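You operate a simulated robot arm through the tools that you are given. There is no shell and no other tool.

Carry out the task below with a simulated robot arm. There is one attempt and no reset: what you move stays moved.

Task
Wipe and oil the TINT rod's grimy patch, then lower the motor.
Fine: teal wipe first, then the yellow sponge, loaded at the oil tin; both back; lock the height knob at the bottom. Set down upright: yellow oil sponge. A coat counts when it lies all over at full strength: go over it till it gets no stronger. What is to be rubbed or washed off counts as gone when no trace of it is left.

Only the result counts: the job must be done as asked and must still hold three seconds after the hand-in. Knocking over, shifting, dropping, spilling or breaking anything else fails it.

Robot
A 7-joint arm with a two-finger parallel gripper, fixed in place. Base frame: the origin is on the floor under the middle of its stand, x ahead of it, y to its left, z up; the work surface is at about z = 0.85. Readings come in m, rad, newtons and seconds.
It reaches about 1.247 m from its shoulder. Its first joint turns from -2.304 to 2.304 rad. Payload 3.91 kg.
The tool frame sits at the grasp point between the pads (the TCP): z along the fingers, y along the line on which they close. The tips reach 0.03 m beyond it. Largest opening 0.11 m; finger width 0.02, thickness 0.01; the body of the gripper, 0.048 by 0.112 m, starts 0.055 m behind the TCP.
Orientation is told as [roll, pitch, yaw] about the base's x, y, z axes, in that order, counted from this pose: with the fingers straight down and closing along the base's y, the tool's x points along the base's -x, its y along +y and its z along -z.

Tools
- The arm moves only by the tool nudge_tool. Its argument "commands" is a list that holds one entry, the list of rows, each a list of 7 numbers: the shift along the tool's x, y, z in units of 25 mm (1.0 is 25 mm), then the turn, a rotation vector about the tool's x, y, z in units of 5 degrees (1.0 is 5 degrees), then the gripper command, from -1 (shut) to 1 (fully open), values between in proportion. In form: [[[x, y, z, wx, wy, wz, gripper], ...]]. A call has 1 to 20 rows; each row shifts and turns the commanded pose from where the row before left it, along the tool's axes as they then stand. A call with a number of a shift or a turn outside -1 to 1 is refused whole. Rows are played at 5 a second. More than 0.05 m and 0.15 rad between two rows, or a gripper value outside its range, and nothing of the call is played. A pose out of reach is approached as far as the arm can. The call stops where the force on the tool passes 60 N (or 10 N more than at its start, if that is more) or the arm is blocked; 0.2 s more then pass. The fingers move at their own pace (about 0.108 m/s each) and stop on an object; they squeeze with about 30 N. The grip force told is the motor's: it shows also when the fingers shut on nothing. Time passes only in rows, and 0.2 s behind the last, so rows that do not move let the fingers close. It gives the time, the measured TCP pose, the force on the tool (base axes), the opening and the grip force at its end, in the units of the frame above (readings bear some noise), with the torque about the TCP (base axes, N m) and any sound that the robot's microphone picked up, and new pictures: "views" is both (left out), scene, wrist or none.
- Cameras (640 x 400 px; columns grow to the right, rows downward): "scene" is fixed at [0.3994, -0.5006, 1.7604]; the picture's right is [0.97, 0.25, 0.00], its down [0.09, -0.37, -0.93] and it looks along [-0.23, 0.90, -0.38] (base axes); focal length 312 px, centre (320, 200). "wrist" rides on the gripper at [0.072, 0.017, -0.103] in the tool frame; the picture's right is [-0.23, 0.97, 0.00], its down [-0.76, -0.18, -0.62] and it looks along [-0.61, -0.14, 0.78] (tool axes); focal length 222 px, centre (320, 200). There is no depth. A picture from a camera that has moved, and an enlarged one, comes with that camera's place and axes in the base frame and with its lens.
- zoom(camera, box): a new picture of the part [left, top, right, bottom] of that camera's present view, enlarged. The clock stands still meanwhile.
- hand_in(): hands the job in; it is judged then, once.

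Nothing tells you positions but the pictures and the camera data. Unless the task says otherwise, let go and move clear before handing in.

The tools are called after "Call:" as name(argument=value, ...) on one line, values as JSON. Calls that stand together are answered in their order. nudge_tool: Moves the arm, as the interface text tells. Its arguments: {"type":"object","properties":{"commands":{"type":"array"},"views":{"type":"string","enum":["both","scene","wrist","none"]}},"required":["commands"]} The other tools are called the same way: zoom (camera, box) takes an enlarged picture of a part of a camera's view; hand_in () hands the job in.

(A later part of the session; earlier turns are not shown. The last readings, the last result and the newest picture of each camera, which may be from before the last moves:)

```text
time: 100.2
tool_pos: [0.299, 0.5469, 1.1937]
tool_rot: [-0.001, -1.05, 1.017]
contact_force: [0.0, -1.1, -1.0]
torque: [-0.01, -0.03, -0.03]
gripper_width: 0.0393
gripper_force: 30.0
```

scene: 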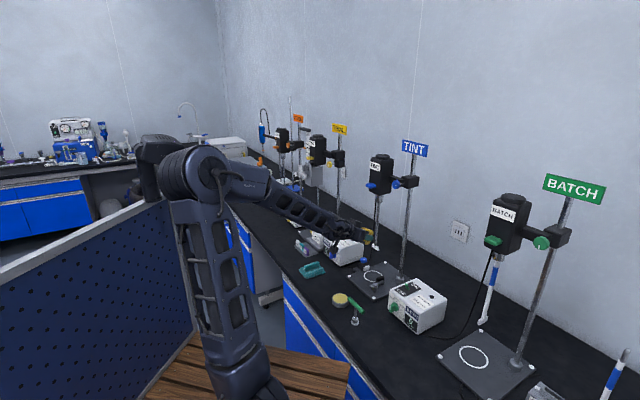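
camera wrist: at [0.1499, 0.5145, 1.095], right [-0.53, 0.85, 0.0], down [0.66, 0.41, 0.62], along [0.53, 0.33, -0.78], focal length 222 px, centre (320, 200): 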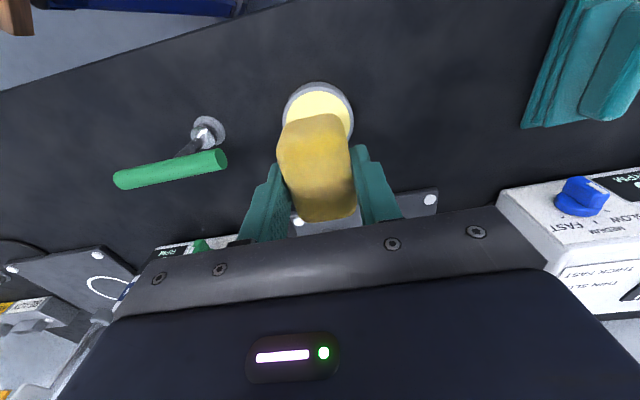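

Call:
nudge_tool(commands=[[[0, 0, 0, 0, -1, 0, -1], [0, 0, 0, 0, -1, 0, -1], [0, 0, 0, 0, -1, 0, -1], [0, 0, 0, 0, -1, 0, -1], [0, 0, 0, 0, -1, 0, -1], [0, 0, 0, 0, -1, 0, -1], [0, 0, 0, 0, 0, 0, -1]]])

Call:
zoom(camera="wrist", box=[200, 0, 440, 220])

```text
time: 101.8
tool_pos: [0.3004, 0.5484, 1.1947]
tool_rot: [-3.042, -1.567, -2.226]
contact_force: [0.6, 0.5, -0.4]
torque: [-0.01, 0.03, 0.0]
gripper_width: 0.0393
gripper_force: 29.5
camera wrist: at [0.2309, 0.4702, 1.1213], right [-0.83, 0.51, 0.23], down [-0.18, -0.62, 0.76], along [0.53, 0.59, 0.61], focal length 222 px, centre (320, 200)
```

scene: 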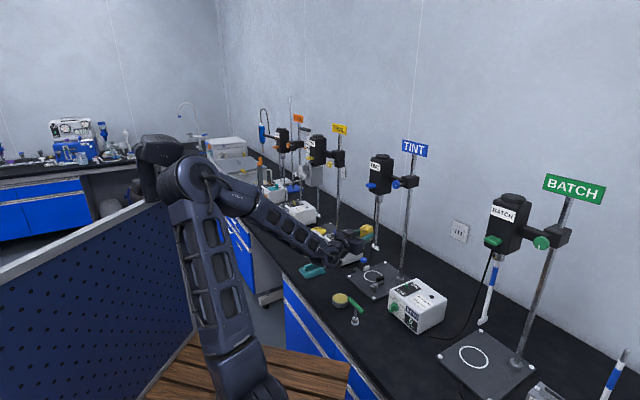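
wrist: 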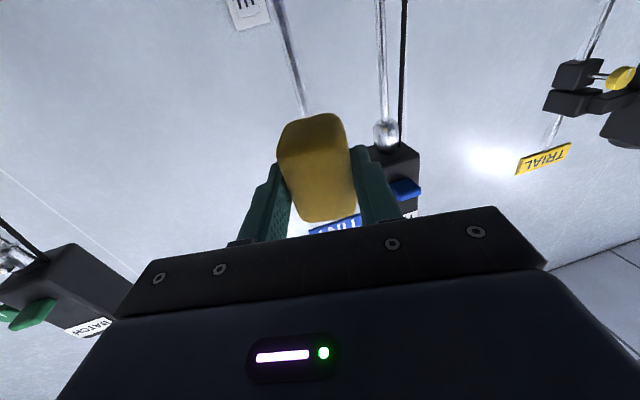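

```text
1.82 times, centred on (320, 110) of wrist
camera zoom: at [0.2309, 0.4702, 1.1213], right [-0.83, 0.51, 0.23], down [-0.18, -0.62, 0.76], along [0.53, 0.59, 0.61], focal length 404 px, centre (320, 364)
```

zoom: 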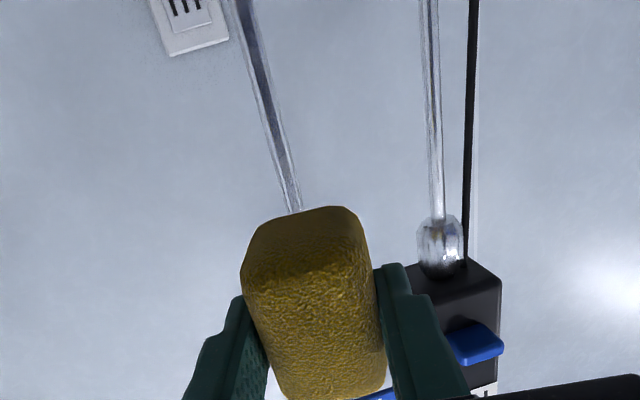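

The rod sits about 28 mm to the right of the tool axis, so I'll correct sideways while advancing to about 15 mm short of contact.

Call:
nudge_tool(commands=[[[0, -0.138, 0.95, 0, 0, 0, -1], [0, -0.138, 0.95, 0, 0, 0, -1], [0, -0.138, 0.95, 0, 0, 0, -1], [0, -0.138, 0.95, 0, 0, 0, -1], [0, -0.138, 0.95, 0, 0, 0, -1], [0, -0.138, 0.95, 0, 0, 0, -1], [0, -0.138, 0.95, 0, 0, 0, -1], [0, -0.138, 0.95, 0, 0, 0, -1], [0, 0, 0, 0, 0, 0, -1]]])

Call:
zoom(camera="wrist", box=[200, 0, 440, 220])

Call:
zoom(camera="scene", box=[360, 170, 440, 260])

```text
time: 103.8
tool_pos: [0.4264, 0.6951, 1.1949]
tool_rot: [-2.95, -1.57, -2.316]
contact_force: [0.4, -0.1, -0.2]
torque: [0.03, 0.01, -0.01]
gripper_width: 0.0391
gripper_force: 29.8
camera wrist: at [0.3569, 0.6176, 1.1223], right [-0.83, 0.51, 0.23], down [-0.18, -0.62, 0.76], along [0.53, 0.59, 0.61], focal length 222 px, centre (320, 200)
```

scene: 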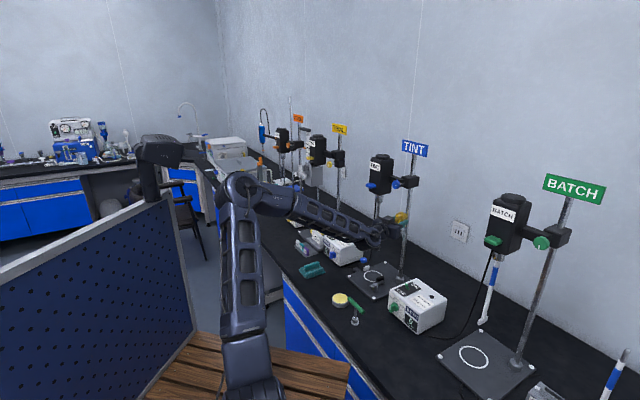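
wrist: 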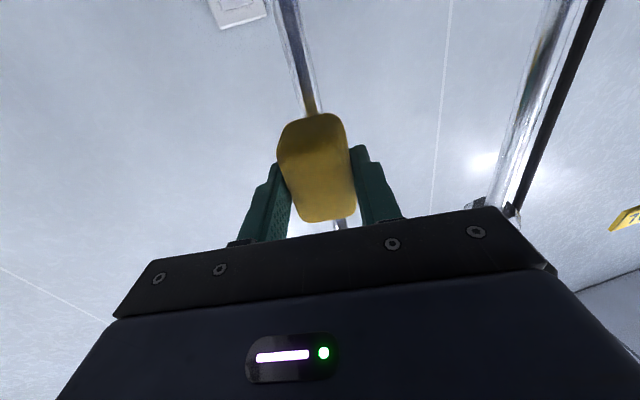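

```text
1.82 times, centred on (320, 110) of wrist
camera zoom: at [0.3569, 0.6176, 1.1223], right [-0.83, 0.51, 0.23], down [-0.18, -0.62, 0.76], along [0.53, 0.59, 0.61], focal length 404 px, centre (320, 364)
```

zoom: 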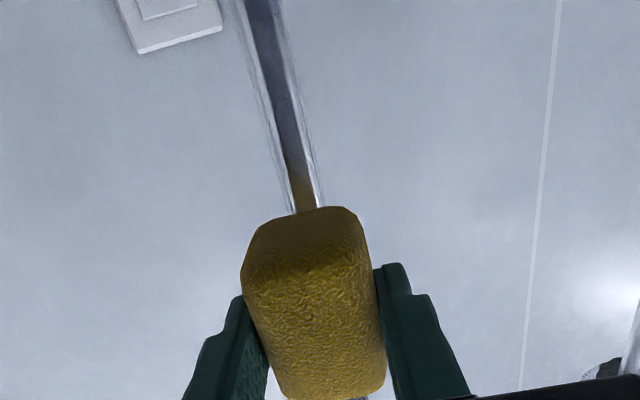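

```text
4.44 times, centred on (400, 215) of scene
camera zoom: at [0.3994, -0.5006, 1.7604], right [0.97, 0.25, 0.0], down [0.09, -0.37, -0.93], along [-0.23, 0.9, -0.38], focal length 1384 px, centre (-36, 133)
```

zoom: 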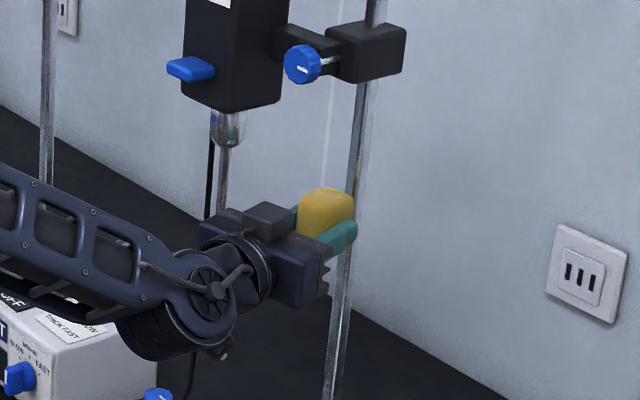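

Call:
nudge_tool(commands=[[[0, 0.06, 0.25, 0, 0, 0, -1], [0, 0, 0.15, 0, 0, 0, -1], [0, 0, 0, 0, 0, 0, -1]]], views="none")

Call:
nudge_tool(commands=[[[0, 0, 0.1, 0, 0, 0, -1]]], views="none")

Call:
nudge_tool(commands=[[[0, 0, 0.08, 0, 0, 0, -1]]], views="none")

```text
time: 104.6
tool_pos: [0.4284, 0.7043, 1.1935]
tool_rot: [-2.829, -1.569, -2.439]
contact_force: [-0.4, 1.2, -0.1]
torque: [-0.01, -0.01, -0.01]
gripper_width: 0.0393
gripper_force: 30.0
```

```text
time: 105.0
tool_pos: [0.4301, 0.7062, 1.1937]
tool_rot: [-3.099, -1.568, -2.167]
contact_force: [-0.3, 0.5, 0.3]
torque: [0.02, 0.01, -0.01]
gripper_width: 0.0393
gripper_force: 30.0
```

```text
time: 105.4
tool_pos: [0.4294, 0.7085, 1.1939]
tool_rot: [-3.035, -1.568, -2.234]
contact_force: [0.2, -0.1, -0.3]
torque: [-0.07, -0.03, -0.02]
gripper_width: 0.0395
gripper_force: 29.3
```

Call:
nudge_tool(commands=[[[0, 0, 0.08, 0, 0, 0, -1]]], views="none")

Call:
nudge_tool(commands=[[[0, 0, 0.06, 0, 0, 0, -1]]], views="none")

```text
time: 105.8
tool_pos: [0.4303, 0.7096, 1.1931]
tool_rot: [-2.693, -1.57, -2.575]
contact_force: [0.2, -0.5, -0.6]
torque: [-0.02, -0.02, -0.01]
gripper_width: 0.0391
gripper_force: 30.3
```

```text
time: 106.2
tool_pos: [0.4315, 0.7108, 1.193]
tool_rot: [-2.656, -1.571, -2.61]
contact_force: [-12.7, -16.0, -0.1]
torque: [0.06, -0.06, -0.1]
gripper_width: 0.0391
gripper_force: 30.1
```

About 20 N contact, so I'll rub up and down over the patch zone.

Call:
nudge_tool(commands=[[[-0.85, 0, 0, 0, 0, 0, -1], [-0.85, 0, 0, 0, 0, 0, -1], [0.9, 0, 0, 0, 0, 0, -1], [0.9, 0, 0, 0, 0, 0, -1], [0.9, 0, 0, 0, 0, 0, -1], [0.9, 0, 0, 0, 0, 0, -1], [-0.9, 0, 0, 0, 0, 0, -1], [-0.9, 0, 0, 0, 0, 0, -1], [-0.9, 0, 0, 0, 0, 0, -1], [-0.9, 0, 0, 0, 0, 0, -1], [0.9, 0, 0, 0, 0, 0, -1], [0.9, 0, 0, 0, 0, 0, -1], [0.9, 0, 0, 0, 0, 0, -1], [0.9, 0, 0, 0, 0, 0, -1]]])

Call:
zoom(camera="scene", box=[370, 170, 430, 250])

```text
time: 109.2
tool_pos: [0.4305, 0.7113, 1.146]
tool_rot: [-3.034, -1.568, -2.235]
contact_force: [-15.3, -26.1, 9.3]
torque: [0.24, -0.23, -0.38]
gripper_width: 0.0394
gripper_force: 29.8
camera wrist: at [0.3621, 0.6337, 1.0747], right [-0.83, 0.51, 0.23], down [-0.18, -0.62, 0.76], along [0.53, 0.59, 0.61], focal length 222 px, centre (320, 200)
```

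scene: 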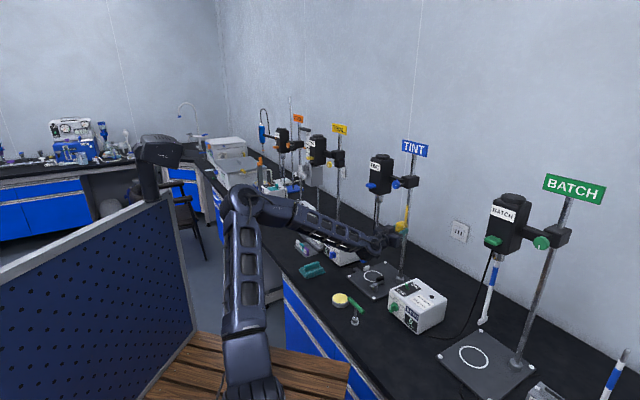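
wrist: 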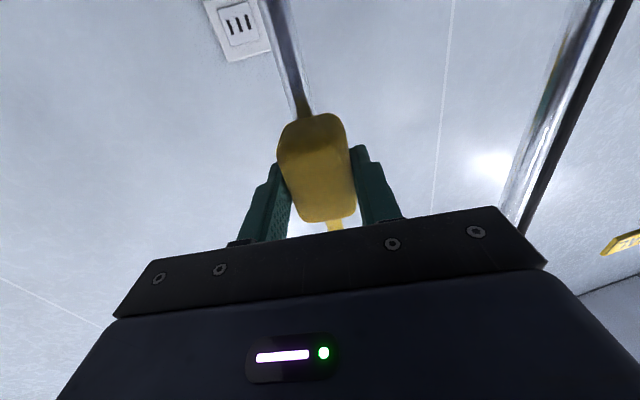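

```text
5.00 times, centred on (400, 210) of scene
camera zoom: at [0.3994, -0.5006, 1.7604], right [0.97, 0.25, 0.0], down [0.09, -0.37, -0.93], along [-0.23, 0.9, -0.38], focal length 1557 px, centre (-80, 150)
```

zoom: 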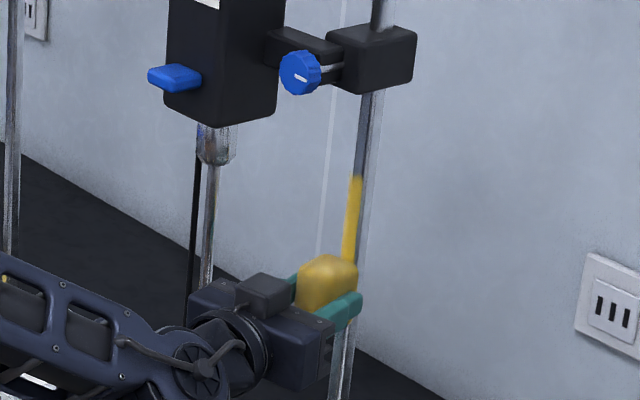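

The oil coat shows clearly as yellow on the patch. I'll make more strokes to build it up.

Call:
nudge_tool(commands=[[[-0.9, 0, 0, 0, 0, 0, -1], [-0.9, 0, 0, 0, 0, 0, -1], [-0.9, 0, 0, 0, 0, 0, -1], [-0.9, 0, 0, 0, 0, 0, -1], [0.9, 0, 0, 0, 0, 0, -1], [0.9, 0, 0, 0, 0, 0, -1], [0.9, 0, 0, 0, 0, 0, -1], [0.9, 0, 0, 0, 0, 0, -1], [-0.9, 0, 0, 0, 0, 0, -1], [-0.9, 0, 0, 0, 0, 0, -1], [-0.9, 0, 0, 0, 0, 0, -1], [-0.9, 0, 0, 0, 0, 0, -1], [0.9, 0, 0, 0, 0, 0, -1], [0.9, 0, 0, 0, 0, 0, -1], [0.9, 0, 0, 0, 0, 0, -1], [0.9, 0, 0, 0, 0, 0, -1]]])

Call:
zoom(camera="scene", box=[370, 170, 430, 250])

```text
time: 112.6
tool_pos: [0.4321, 0.7108, 1.1453]
tool_rot: [-3.112, -1.569, -2.152]
contact_force: [-12.1, -19.0, 6.3]
torque: [0.14, -0.19, -0.25]
gripper_width: 0.0393
gripper_force: 30.1
camera wrist: at [0.3628, 0.6333, 1.0725], right [-0.83, 0.51, 0.23], down [-0.18, -0.62, 0.76], along [0.53, 0.59, 0.61], focal length 222 px, centre (320, 200)
```

scene: 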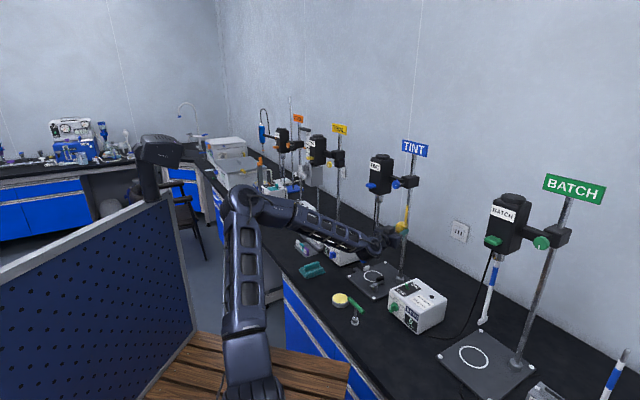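
wrist: 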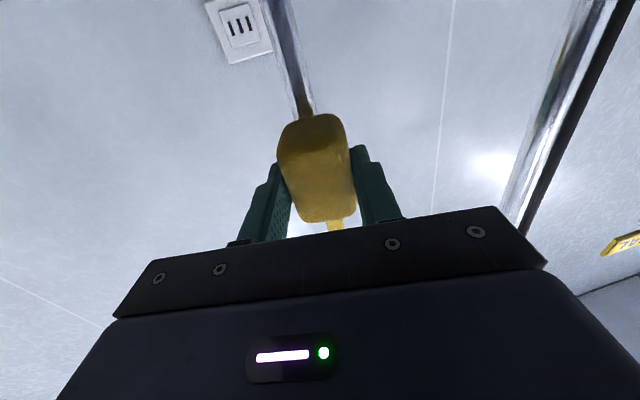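

```text
5.00 times, centred on (400, 210) of scene
camera zoom: at [0.3994, -0.5006, 1.7604], right [0.97, 0.25, 0.0], down [0.09, -0.37, -0.93], along [-0.23, 0.9, -0.38], focal length 1557 px, centre (-80, 150)
```

zoom: 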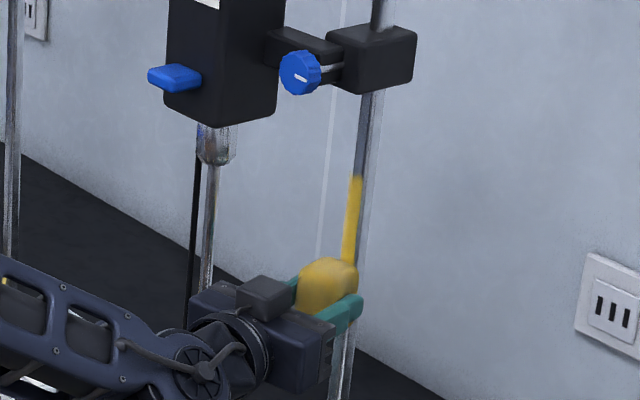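

Call:
nudge_tool(commands=[[[0, 0, -0.2, 0, 0, 0, -1], [0, 0, -0.9, 0, 0, 0, -1], [0, 0, -0.95, 0, 0, 0, -1], [0, 0, -0.95, 0, 0, 0, -1], [0, -0.3, -0.95, 0, 0, 0, -1], [0.5, -0.9, 0, 0, 0, 0, -1], [0.5, -0.9, 0, 0, 0, 0, -1], [0.5, -0.7, 0, 0, 0, 0, -1], [0, 0, 0, 0, 0, 0, -1]]], views="wrist")

Call:
zoom(camera="wrist", box=[350, 40, 470, 140])

Call:
zoom(camera="wrist", box=[350, 120, 470, 220])

Call:
zoom(camera="scene", box=[380, 180, 430, 250])

```text
time: 114.6
tool_pos: [0.4402, 0.5909, 1.1066]
tool_rot: [-2.865, -1.569, -2.402]
contact_force: [0.3, 0.0, 0.1]
torque: [0.0, 0.04, 0.04]
gripper_width: 0.0394
gripper_force: 30.1
camera wrist: at [0.3706, 0.5127, 1.0337], right [-0.83, 0.51, 0.23], down [-0.18, -0.62, 0.76], along [0.53, 0.59, 0.61], focal length 222 px, centre (320, 200)
```

wrist: 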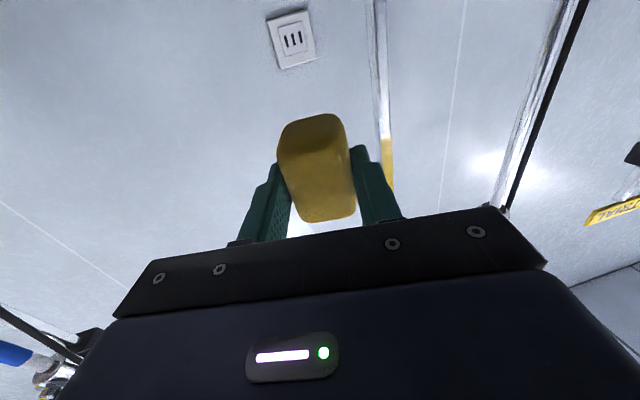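

```text
4.00 times, centred on (410, 90) of wrist
camera zoom: at [0.3706, 0.5127, 1.0337], right [-0.83, 0.51, 0.23], down [-0.18, -0.62, 0.76], along [0.53, 0.59, 0.61], focal length 888 px, centre (-40, 640)
```

zoom: 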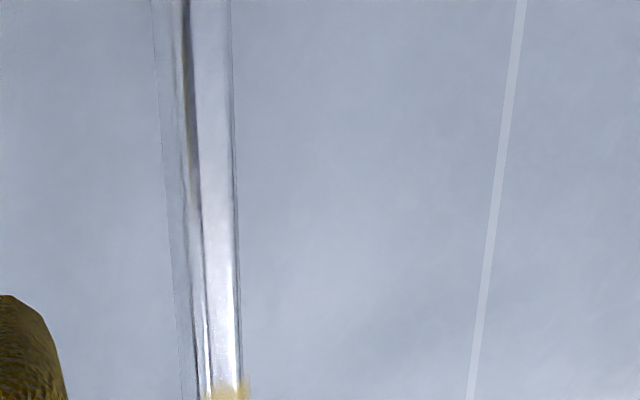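

```text
4.00 times, centred on (410, 170) of wrist
camera zoom: at [0.3706, 0.5127, 1.0337], right [-0.83, 0.51, 0.23], down [-0.18, -0.62, 0.76], along [0.53, 0.59, 0.61], focal length 888 px, centre (-40, 320)
```

zoom: 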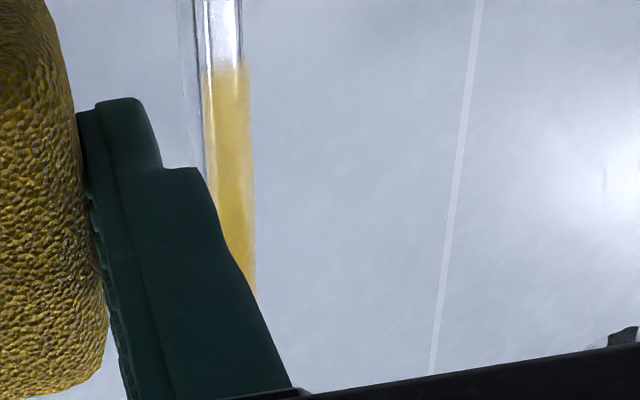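

```text
5.71 times, centred on (405, 215) of scene
camera zoom: at [0.3994, -0.5006, 1.7604], right [0.97, 0.25, 0.0], down [0.09, -0.37, -0.93], along [-0.23, 0.9, -0.38], focal length 1780 px, centre (-166, 114)
```

zoom: 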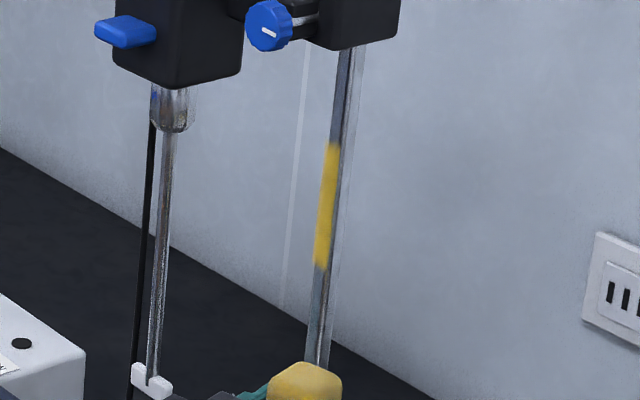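

The coat covers z≈1.14–1.245 exactly. I'll shift further to view the whole width of it.

Call:
nudge_tool(commands=[[[0, -0.9, 0, 0, 0, 0, -1], [0, -0.6, 0, 0, 0, 0, -1], [0, 0, 0, 0, 0, 0, -1]]], views="wrist")

Call:
zoom(camera="wrist", box=[370, 120, 450, 220])

```text
time: 115.4
tool_pos: [0.4722, 0.5717, 1.1084]
tool_rot: [-2.791, -1.569, -2.476]
contact_force: [-0.5, 0.4, 0.2]
torque: [-0.01, 0.01, -0.01]
gripper_width: 0.0394
gripper_force: 29.5
camera wrist: at [0.4024, 0.4931, 1.0353], right [-0.83, 0.51, 0.23], down [-0.18, -0.62, 0.76], along [0.53, 0.59, 0.61], focal length 222 px, centre (320, 200)
```

wrist: 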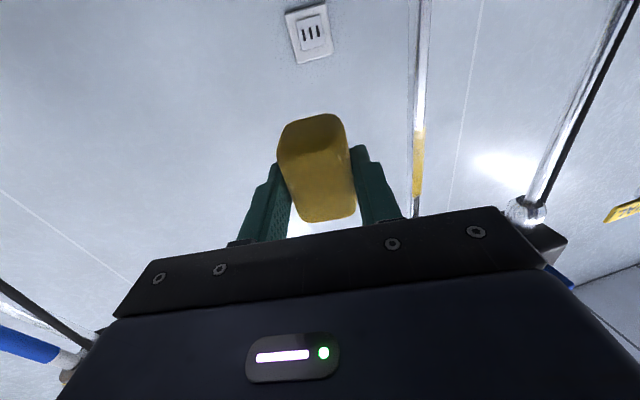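

```text
4.00 times, centred on (410, 170) of wrist
camera zoom: at [0.4024, 0.4931, 1.0353], right [-0.83, 0.51, 0.23], down [-0.18, -0.62, 0.76], along [0.53, 0.59, 0.61], focal length 888 px, centre (-40, 320)
```

zoom: 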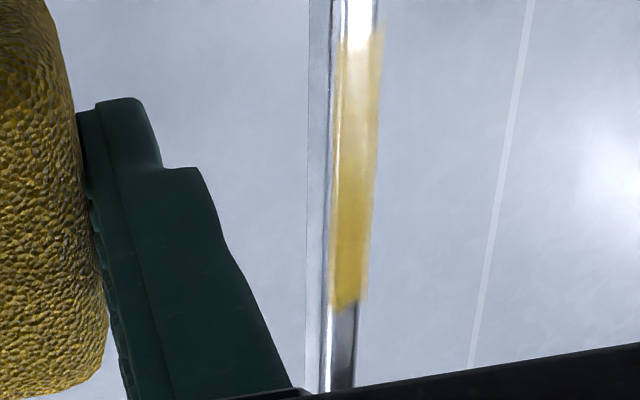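

There's a soft gradient, so I'll go over it more from other angles, first yaw 78°.

Call:
nudge_tool(commands=[[[0, 0, 0, -1, 0, 0, -1], [0, 0, 0, -1, 0, 0, -1], [0, 0, 0, -1, 0, 0, -1], [0, 0, 0, -1, 0, 0, -1], [-0.656, 0.39, 0.73, 0, 0, 0, -1], [-0.656, 0.39, 0.73, 0, 0, 0, -1], [-0.656, 0.39, 0.73, 0, 0, 0, -1], [-0.656, 0.39, 0.73, 0, 0, 0, -1], [-0.656, 0.39, 0.73, 0, 0, 0, -1], [0, 0, 0, 0, 0, 0, -1]]])

```text
time: 117.6
tool_pos: [0.4398, 0.6712, 1.1884]
tool_rot: [-2.63, -1.568, -2.288]
contact_force: [0.0, -0.2, -1.0]
torque: [-0.01, -0.01, -0.04]
gripper_width: 0.0391
gripper_force: 29.3
camera wrist: at [0.4022, 0.5737, 1.1171], right [-0.95, 0.2, 0.23], down [0.05, -0.65, 0.76], along [0.3, 0.74, 0.61], focal length 222 px, centre (320, 200)
```

scene: 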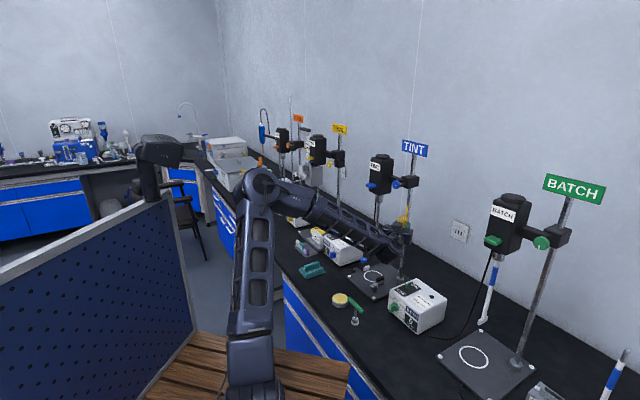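
wrist: 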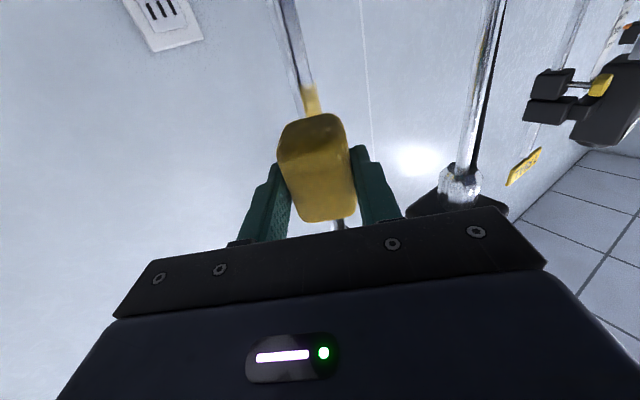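

Call:
nudge_tool(commands=[[[0, 0, 0.6, 0, 0, 0, -1], [0, 0, 0.4, 0, 0, 0, -1], [0, 0, 0.12, 0, 0, 0, -1], [0, 0, 0, 0, 0, 0, -1]]], views="none")

Call:
nudge_tool(commands=[[[0, 0, 0.1, 0, 0, 0, -1]]], views="none")

Call:
nudge_tool(commands=[[[0, 0, 0.08, 0, 0, 0, -1]]], views="none")

```text
time: 118.6
tool_pos: [0.4474, 0.6971, 1.1898]
tool_rot: [-2.551, -1.57, -2.368]
contact_force: [-0.3, -0.5, -0.1]
torque: [-0.02, -0.03, 0.0]
gripper_width: 0.0392
gripper_force: 29.7
```

```text
time: 119.0
tool_pos: [0.4468, 0.7009, 1.19]
tool_rot: [-2.56, -1.57, -2.357]
contact_force: [0.3, 0.4, 0.2]
torque: [-0.07, 0.02, -0.05]
gripper_width: 0.0396
gripper_force: 29.7
```

```text
time: 119.4
tool_pos: [0.4476, 0.7016, 1.1907]
tool_rot: [-2.565, -1.57, -2.353]
contact_force: [-6.0, -8.8, 0.7]
torque: [0.03, -0.03, 0.1]
gripper_width: 0.0394
gripper_force: 30.1
```

Call:
nudge_tool(commands=[[[0, 0, 0.03, 0, 0, 0, -1], [-0.9, 0, 0, 0, 0, 0, -1], [-0.9, 0, 0, 0, 0, 0, -1], [0.9, 0, 0, 0, 0, 0, -1], [0.9, 0, 0, 0, 0, 0, -1], [0.9, 0, 0, 0, 0, 0, -1], [0.9, 0, 0, 0, 0, 0, -1], [-0.9, 0, 0, 0, 0, 0, -1], [-0.9, 0, 0, 0, 0, 0, -1], [-0.9, 0, 0, 0, 0, 0, -1], [-0.9, 0, 0, 0, 0, 0, -1], [0.9, 0, 0, 0, 0, 0, -1], [0.9, 0, 0, 0, 0, 0, -1], [0.9, 0, 0, 0, 0, 0, -1], [0.9, 0, 0, 0, 0, 0, -1], [-0.9, 0, 0, 0, 0, 0, -1], [-0.9, 0, 0, 0, 0, 0, -1]]], views="none")

```text
time: 123.0
tool_pos: [0.4485, 0.7026, 1.1911]
tool_rot: [-2.403, -1.57, -2.518]
contact_force: [-3.5, -14.2, -2.9]
torque: [-0.07, 0.03, -0.02]
gripper_width: 0.0393
gripper_force: 30.3
```

Now from the left side, at about yaw 48°.

Call:
nudge_tool(commands=[[[0, 0, -0.3, 0, 0, 0, -1], [0, 0, -0.9, 0, 0, 0, -1], [0, 0, -0.9, 0, 0, 0, -1], [0, 0, -0.9, 0, 0, 0, -1], [0, 0, 0, 1, 0, 0, -1], [0, 0, 0, 1, 0, 0, -1], [0, 0, 0, 1, 0, 0, -1], [0, 0, 0, 1, 0, 0, -1], [0, 0, 0, 1, 0, 0, -1], [0, 0, 0, 1, 0, 0, -1], [0, 0.83, 0.345, 0, 0, 0, -1], [0, 0.83, 0.345, 0, 0, 0, -1], [0, 0.83, 0.345, 0, 0, 0, -1], [0, 0, 0, 0, 0, 0, -1]]])

Call:
zoom(camera="scene", box=[370, 170, 430, 250])

```text
time: 126.0
tool_pos: [0.403, 0.6904, 1.1924]
tool_rot: [-2.999, -1.57, -2.444]
contact_force: [0.4, -0.2, -1.6]
torque: [0.03, 0.03, -0.01]
gripper_width: 0.039
gripper_force: 29.8
camera wrist: at [0.3217, 0.6251, 1.1195], right [-0.73, 0.65, 0.23], down [-0.28, -0.58, 0.76], along [0.63, 0.49, 0.61], focal length 222 px, centre (320, 200)
```

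scene: 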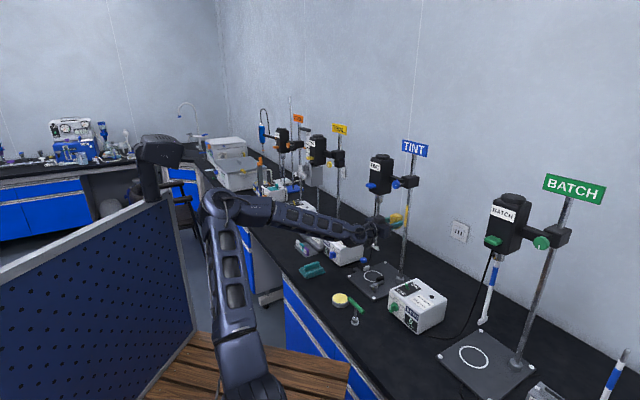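
wrist: 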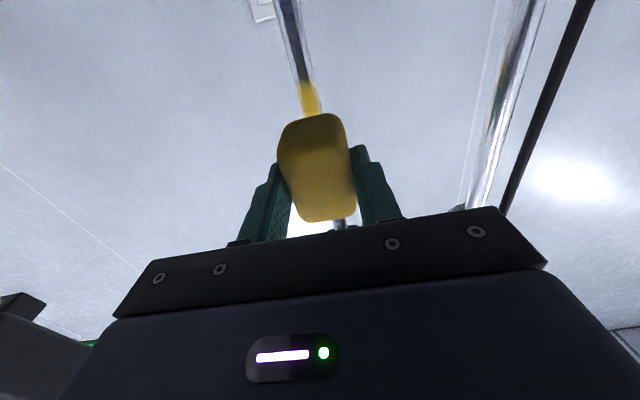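

```text
5.00 times, centred on (400, 210) of scene
camera zoom: at [0.3994, -0.5006, 1.7604], right [0.97, 0.25, 0.0], down [0.09, -0.37, -0.93], along [-0.23, 0.9, -0.38], focal length 1557 px, centre (-80, 150)
```

zoom: 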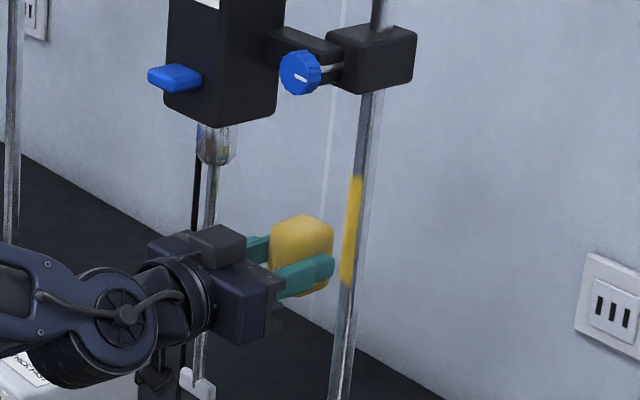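

Call:
nudge_tool(commands=[[[0, 0, 0.6, 0, 0, 0, -1], [0, 0, 0.4, 0, 0, 0, -1], [0, 0, 0.12, 0, 0, 0, -1], [0, 0, 0, 0, 0, 0, -1]]], views="none")

Call:
nudge_tool(commands=[[[0, 0, 0.1, 0, 0, 0, -1]]], views="none")

Call:
nudge_tool(commands=[[[0, 0, 0.08, 0, 0, 0, -1]]], views="none")

```text
time: 127.0
tool_pos: [0.4223, 0.7115, 1.1906]
tool_rot: [-3.076, -1.569, -2.366]
contact_force: [-0.3, 0.4, 0.1]
torque: [-0.03, 0.02, -0.01]
gripper_width: 0.0394
gripper_force: 30.1
```

```text
time: 127.4
tool_pos: [0.426, 0.7124, 1.1917]
tool_rot: [-3.056, -1.568, -2.388]
contact_force: [-0.4, 0.4, -0.4]
torque: [-0.01, 0.02, -0.01]
gripper_width: 0.0392
gripper_force: 30.0
```

```text
time: 127.8
tool_pos: [0.4261, 0.7131, 1.1914]
tool_rot: [-3.045, -1.568, -2.398]
contact_force: [0.4, 0.2, -0.6]
torque: [0.01, 0.01, 0.04]
gripper_width: 0.0392
gripper_force: 29.6
```

Call:
nudge_tool(commands=[[[0, 0, 0.08, 0, 0, 0, -1]]], views="none")

Call:
nudge_tool(commands=[[[0, 0, 0.06, 0, 0, 0, -1]]], views="none")

```text
time: 128.2
tool_pos: [0.4275, 0.7143, 1.1903]
tool_rot: [-3.046, -1.569, -2.396]
contact_force: [-1.0, 0.1, -1.2]
torque: [-0.03, -0.02, 0.02]
gripper_width: 0.0394
gripper_force: 29.9
```

```text
time: 128.6
tool_pos: [0.4272, 0.7158, 1.1899]
tool_rot: [-3.078, -1.57, -2.365]
contact_force: [-3.8, -6.9, -1.0]
torque: [0.01, 0.01, -0.1]
gripper_width: 0.0394
gripper_force: 29.9
```

Call:
nudge_tool(commands=[[[0, 0, 0.05, 0, 0, 0, -1], [-0.9, 0, 0, 0, 0, 0, -1], [-0.9, 0, 0, 0, 0, 0, -1], [0.9, 0, 0, 0, 0, 0, -1], [0.9, 0, 0, 0, 0, 0, -1], [0.9, 0, 0, 0, 0, 0, -1], [0.9, 0, 0, 0, 0, 0, -1], [-0.9, 0, 0, 0, 0, 0, -1], [-0.9, 0, 0, 0, 0, 0, -1], [-0.9, 0, 0, 0, 0, 0, -1], [-0.9, 0, 0, 0, 0, 0, -1], [0.9, 0, 0, 0, 0, 0, -1], [0.9, 0, 0, 0, 0, 0, -1], [0.9, 0, 0, 0, 0, 0, -1], [0.9, 0, 0, 0, 0, 0, -1], [-0.9, 0, 0, 0, 0, 0, -1], [-0.9, 0, 0, 0, 0, 0, -1]]], views="none")

```text
time: 132.2
tool_pos: [0.4279, 0.7174, 1.1931]
tool_rot: [2.976, -1.567, -2.134]
contact_force: [-0.4, -2.0, -0.5]
torque: [-0.06, 0.03, -0.07]
gripper_width: 0.0395
gripper_force: 30.1
```

Call:
nudge_tool(commands=[[[0, 0, 0.05, 0, 0, 0, -1]]])

Call:
zoom(camera="scene", box=[370, 170, 430, 250])

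Call:
zoom(camera="wrist", box=[240, 40, 400, 220])

```text
time: 132.6
tool_pos: [0.4274, 0.7166, 1.1908]
tool_rot: [3.013, -1.567, -2.17]
contact_force: [-9.5, -13.9, 7.3]
torque: [0.04, -0.13, -0.28]
gripper_width: 0.0396
gripper_force: 29.6
camera wrist: at [0.3454, 0.6526, 1.1193], right [-0.73, 0.65, 0.23], down [-0.28, -0.59, 0.76], along [0.63, 0.49, 0.61], focal length 222 px, centre (320, 200)
```

scene: 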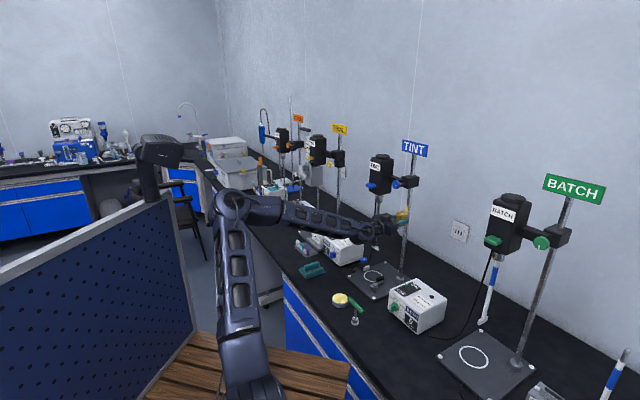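
wrist: 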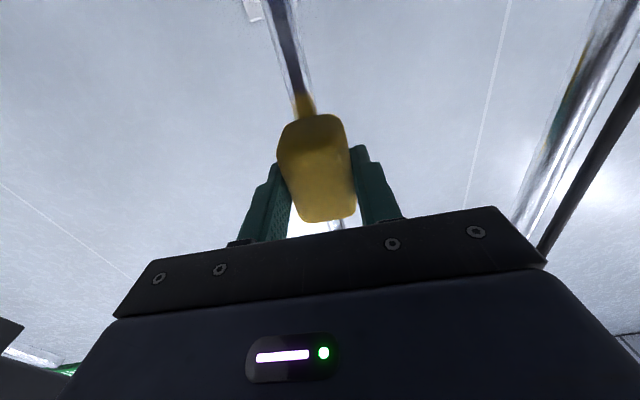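

```text
5.00 times, centred on (400, 210) of scene
camera zoom: at [0.3994, -0.5006, 1.7604], right [0.97, 0.25, 0.0], down [0.09, -0.37, -0.93], along [-0.23, 0.9, -0.38], focal length 1557 px, centre (-80, 150)
```

zoom: 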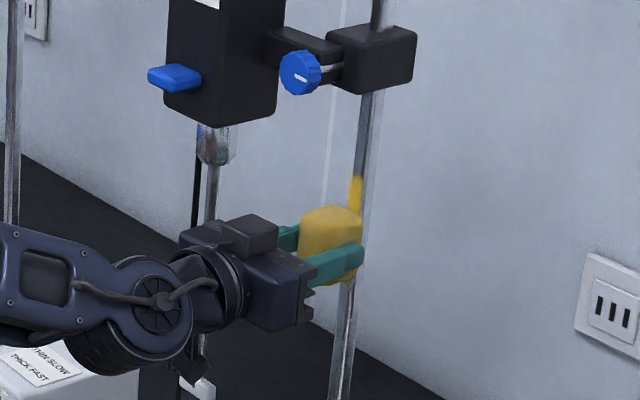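

```text
2.22 times, centred on (320, 130) of wrist
camera zoom: at [0.3454, 0.6526, 1.1193], right [-0.73, 0.65, 0.23], down [-0.28, -0.59, 0.76], along [0.63, 0.49, 0.61], focal length 494 px, centre (320, 356)
```

zoom: 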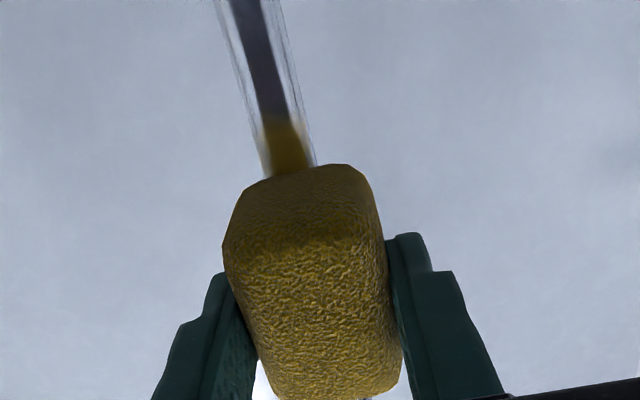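

Call:
nudge_tool(commands=[[[-0.9, 0, 0, 0, 0, 0, -1], [-0.8, 0, 0, 0, 0, 0, -1], [0.9, 0, 0, 0, 0, 0, -1], [0.9, 0, 0, 0, 0, 0, -1], [0.9, 0, 0, 0, 0, 0, -1], [0.9, 0, 0, 0, 0, 0, -1], [-0.9, 0, 0, 0, 0, 0, -1], [-0.9, 0, 0, 0, 0, 0, -1], [-0.9, 0, 0, 0, 0, 0, -1], [-0.9, 0, 0, 0, 0, 0, -1], [0.9, 0, 0, 0, 0, 0, -1], [0.9, 0, 0, 0, 0, 0, -1], [0.9, 0, 0, 0, 0, 0, -1], [0.9, 0, 0, 0, 0, 0, -1]]], views="none")

```text
time: 135.6
tool_pos: [0.4262, 0.7171, 1.1433]
tool_rot: [3.041, -1.569, -2.199]
contact_force: [-0.2, -0.1, -0.9]
torque: [-0.02, 0.01, 0.03]
gripper_width: 0.0394
gripper_force: 29.8
```

I'll back off and take the same inspection view as before to compare the coat.

Call:
nudge_tool(commands=[[[0, 0, -0.3, 0, 0, 0, -1], [0, 0, -0.9, 0, 0, 0, -1], [0, 0, -0.9, 0, 0, 0, -1], [0, 0, -0.95, 0, 0, 0, -1], [0, 0, -0.95, 0, 0, 0, -1], [0, 0, 0, -1, 0, 0, -1], [0, 0, 0, -1, 0, 0, -1], [0.233, -0.89, 0, 0, 0, 0, -1], [0.233, -0.89, 0, 0, 0, 0, -1], [0.233, -0.89, 0, 0, 0, 0, -1], [0.233, -0.89, 0, 0, 0, 0, -1], [0.233, -0.89, 0, 0, 0, 0, -1], [0.233, -0.89, 0, 0, 0, 0, -1], [0, 0, 0, 0, 0, 0, -1]]])

Call:
zoom(camera="wrist", box=[370, 120, 450, 220])

Call:
zoom(camera="scene", box=[380, 180, 430, 250])

```text
time: 138.6
tool_pos: [0.4753, 0.5727, 1.1085]
tool_rot: [-2.849, -1.57, -2.418]
contact_force: [0.8, 0.2, 0.0]
torque: [-0.02, -0.02, 0.01]
gripper_width: 0.0393
gripper_force: 30.4
camera wrist: at [0.4062, 0.4947, 1.0355], right [-0.83, 0.51, 0.23], down [-0.18, -0.62, 0.76], along [0.53, 0.59, 0.61], focal length 222 px, centre (320, 200)
```

scene: 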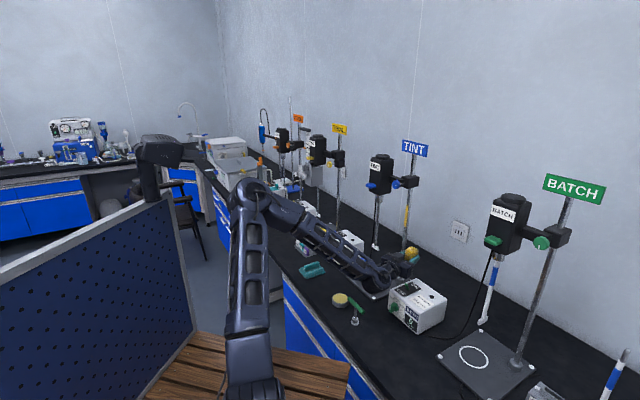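
wrist: 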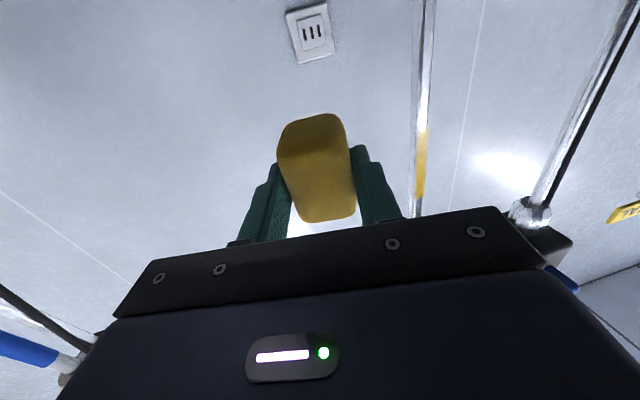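

```text
4.00 times, centred on (410, 170) of wrist
camera zoom: at [0.4062, 0.4947, 1.0355], right [-0.83, 0.51, 0.23], down [-0.18, -0.62, 0.76], along [0.53, 0.59, 0.61], focal length 888 px, centre (-40, 320)
```

zoom: 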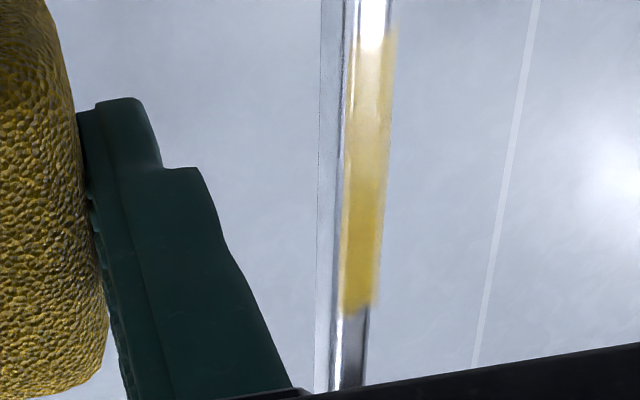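

```text
5.71 times, centred on (405, 215) of scene
camera zoom: at [0.3994, -0.5006, 1.7604], right [0.97, 0.25, 0.0], down [0.09, -0.37, -0.93], along [-0.23, 0.9, -0.38], focal length 1780 px, centre (-166, 114)
```

zoom: 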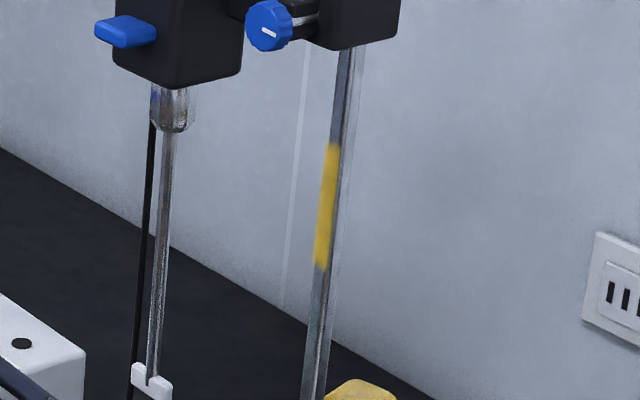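

Call:
zoom(camera="scene", box=[395, 200, 415, 232])

Call:
zoom(camera="wrist", box=[400, 115, 440, 215])

```text
12.50 times, centred on (405, 216) of scene
camera zoom: at [0.3994, -0.5006, 1.7604], right [0.97, 0.25, 0.0], down [0.09, -0.37, -0.93], along [-0.23, 0.9, -0.38], focal length 3893 px, centre (-742, 0)
```

zoom: 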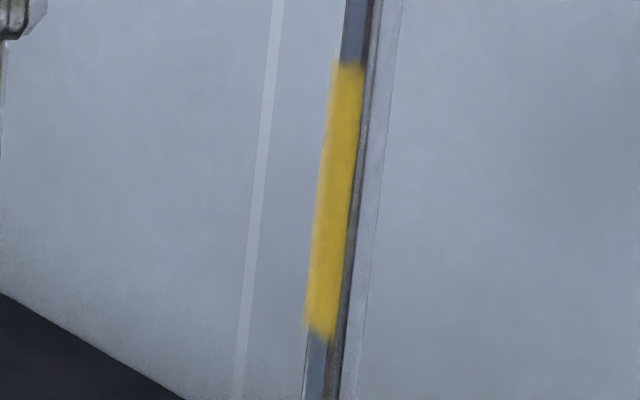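

```text
4.00 times, centred on (420, 165) of wrist
camera zoom: at [0.4062, 0.4947, 1.0355], right [-0.83, 0.51, 0.23], down [-0.18, -0.62, 0.76], along [0.53, 0.59, 0.61], focal length 888 px, centre (-80, 340)
```

zoom: 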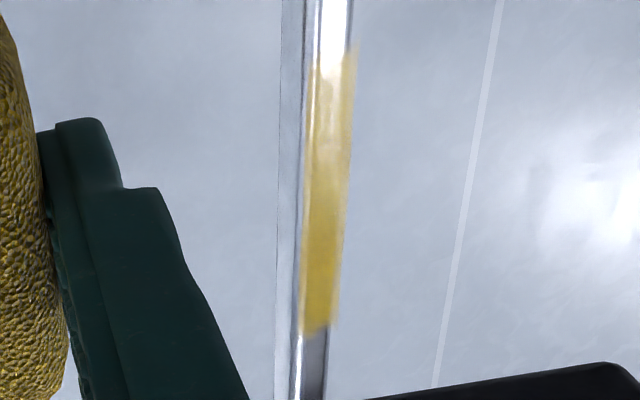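

The coat looks uniformly opaque from the scene camera. I'll check its left flank from the other side.

Call:
nudge_tool(commands=[[[0, 0, -0.9, 0, 0, 0, -1], [0, 0, -0.9, 0, 0, 0, -1], [0, 0, -0.9, 0, 0, 0, -1], [0, 0, -0.9, 0, 0, 0, -1], [0, 0.95, 0, 0, 0, 0, -1], [0, 0.95, 0, 0, 0, 0, -1], [0, 0.95, 0, 0, 0, 0, -1], [0, 0.95, 0, 0, 0, 0, -1], [0, 0.95, 0, 0, 0, 0, -1], [0, 0.95, 0, 0, 0, 0, -1], [0, 0.95, 0, 0, 0, 0, -1], [0, 0.95, 0, 0, 0, 0, -1], [0, 0, 0, -1, 0, 0, -1], [0, 0, 0, -1, 0, 0, -1], [0, 0, 0, -1, 0, 0, -1], [0, 0, 0, -1, 0, 0, -1]]])

Call:
zoom(camera="wrist", box=[160, 100, 300, 220])

```text
time: 142.0
tool_pos: [0.2668, 0.5961, 1.1071]
tool_rot: [-2.513, -1.57, -2.406]
contact_force: [0.2, -0.5, -0.9]
torque: [-0.01, 0.03, -0.03]
gripper_width: 0.0393
gripper_force: 29.9
camera wrist: at [0.2296, 0.5, 1.0351], right [-0.95, 0.2, 0.23], down [0.05, -0.65, 0.76], along [0.3, 0.74, 0.61], focal length 222 px, centre (320, 200)
```

scene: 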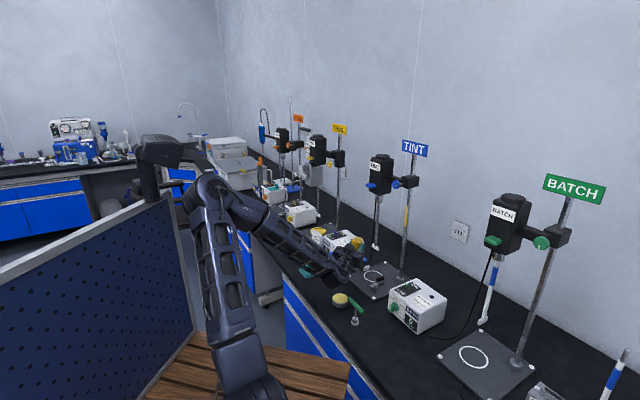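
wrist: 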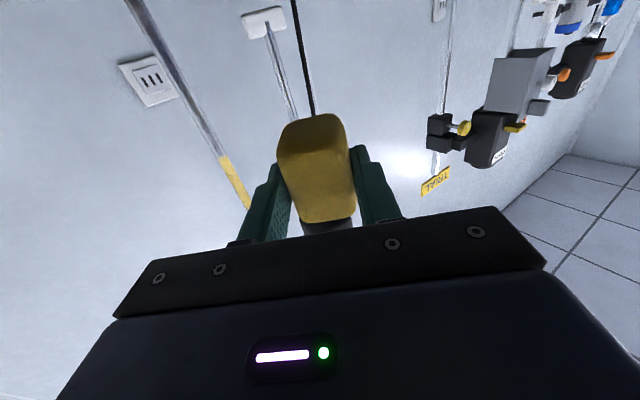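

```text
3.33 times, centred on (230, 160) of wrist
camera zoom: at [0.2296, 0.5, 1.0351], right [-0.95, 0.2, 0.23], down [0.05, -0.65, 0.76], along [0.3, 0.74, 0.61], focal length 740 px, centre (620, 333)
```

zoom: 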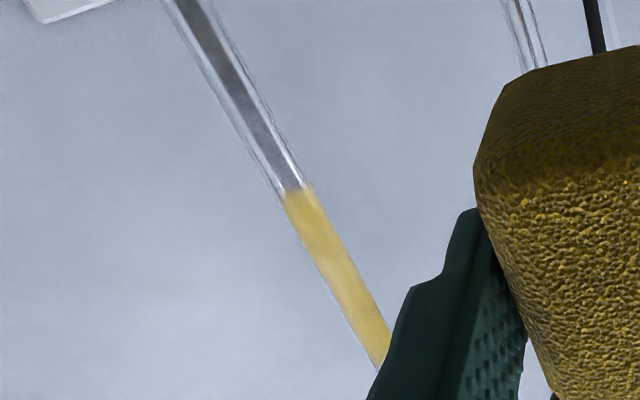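

Call:
nudge_tool(commands=[[[0, 0, 0, -1, 0, 0, -1], [0, 0, 0, -1, 0, 0, -1], [0, 0, 0, 0, 0, 0, -1]]], views="wrist")

Call:
zoom(camera="wrist", box=[150, 130, 250, 240])

```text
time: 142.8
tool_pos: [0.2664, 0.5974, 1.1075]
tool_rot: [-2.32, -1.569, -2.422]
contact_force: [0.3, -0.8, 0.0]
torque: [-0.01, -0.04, 0.0]
gripper_width: 0.0394
gripper_force: 30.0
camera wrist: at [0.2467, 0.4948, 1.0357], right [-0.97, 0.03, 0.23], down [0.16, -0.63, 0.76], along [0.16, 0.78, 0.61], focal length 222 px, centre (320, 200)
```

wrist: 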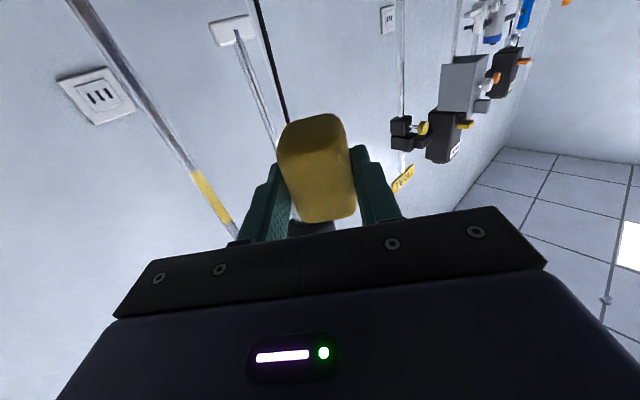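

```text
3.64 times, centred on (200, 185) of wrist
camera zoom: at [0.2467, 0.4948, 1.0357], right [-0.97, 0.03, 0.23], down [0.16, -0.63, 0.76], along [0.16, 0.78, 0.61], focal length 808 px, centre (756, 254)
```

zoom: 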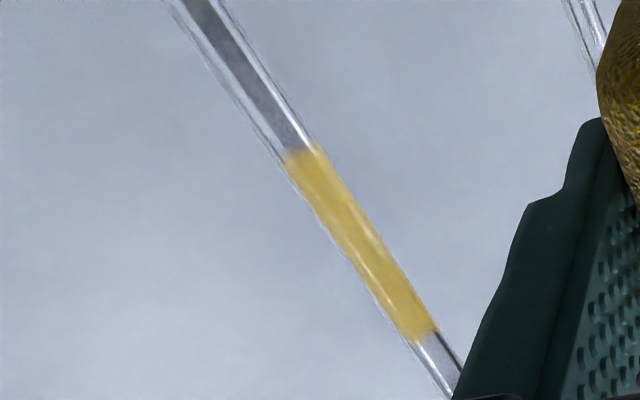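

The coat is even from this side too, and extra strokes made it no stronger. Now I'll return the sponge: raise, bring the tool upright in steps, and restore the yaw.

Call:
nudge_tool(commands=[[[-0.9, 0, 0, 0, 0, 0, -1], [-0.9, 0, 0, 0, 0, 0, -1], [-0.9, 0, 0, 0, 0, 0, -1], [0, 0, 0, 1, 0, 0, -1], [0, 0, 0, 1, 0, 0, -1], [0, 0, 0, 1, 0, 0, -1], [0, 0, 0, 1, 0, 0, -1], [0, 0, 0, 1, 0, 0, -1], [0, 0, 0, 1, 0, 0, -1], [0, 0, 0, 0, 1, 0, -1], [0, 0, 0, 0, 1, 0, -1], [0, 0, 0, 0, 1, 0, -1], [0, 0, 0, 0, 1, 0, -1], [0, 0, 0, 0, 1, 0, -1], [0, 0, 0, 0, 1, 0, -1]]], views="scene")

```text
time: 146.0
tool_pos: [0.2664, 0.596, 1.1738]
tool_rot: [-0.003, -1.046, 1.02]
contact_force: [0.2, -0.3, -0.3]
torque: [-0.02, 0.01, 0.0]
gripper_width: 0.0396
gripper_force: 29.6
```

scene: 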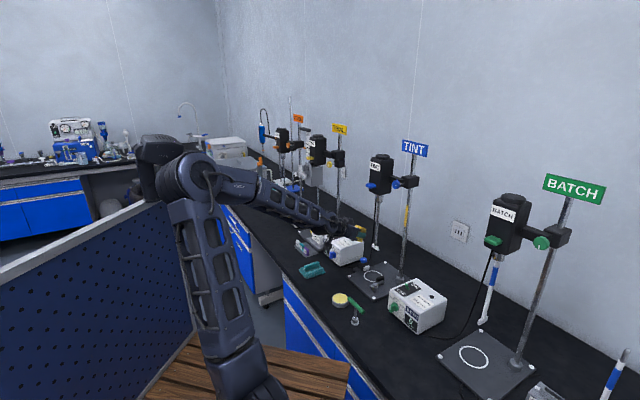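

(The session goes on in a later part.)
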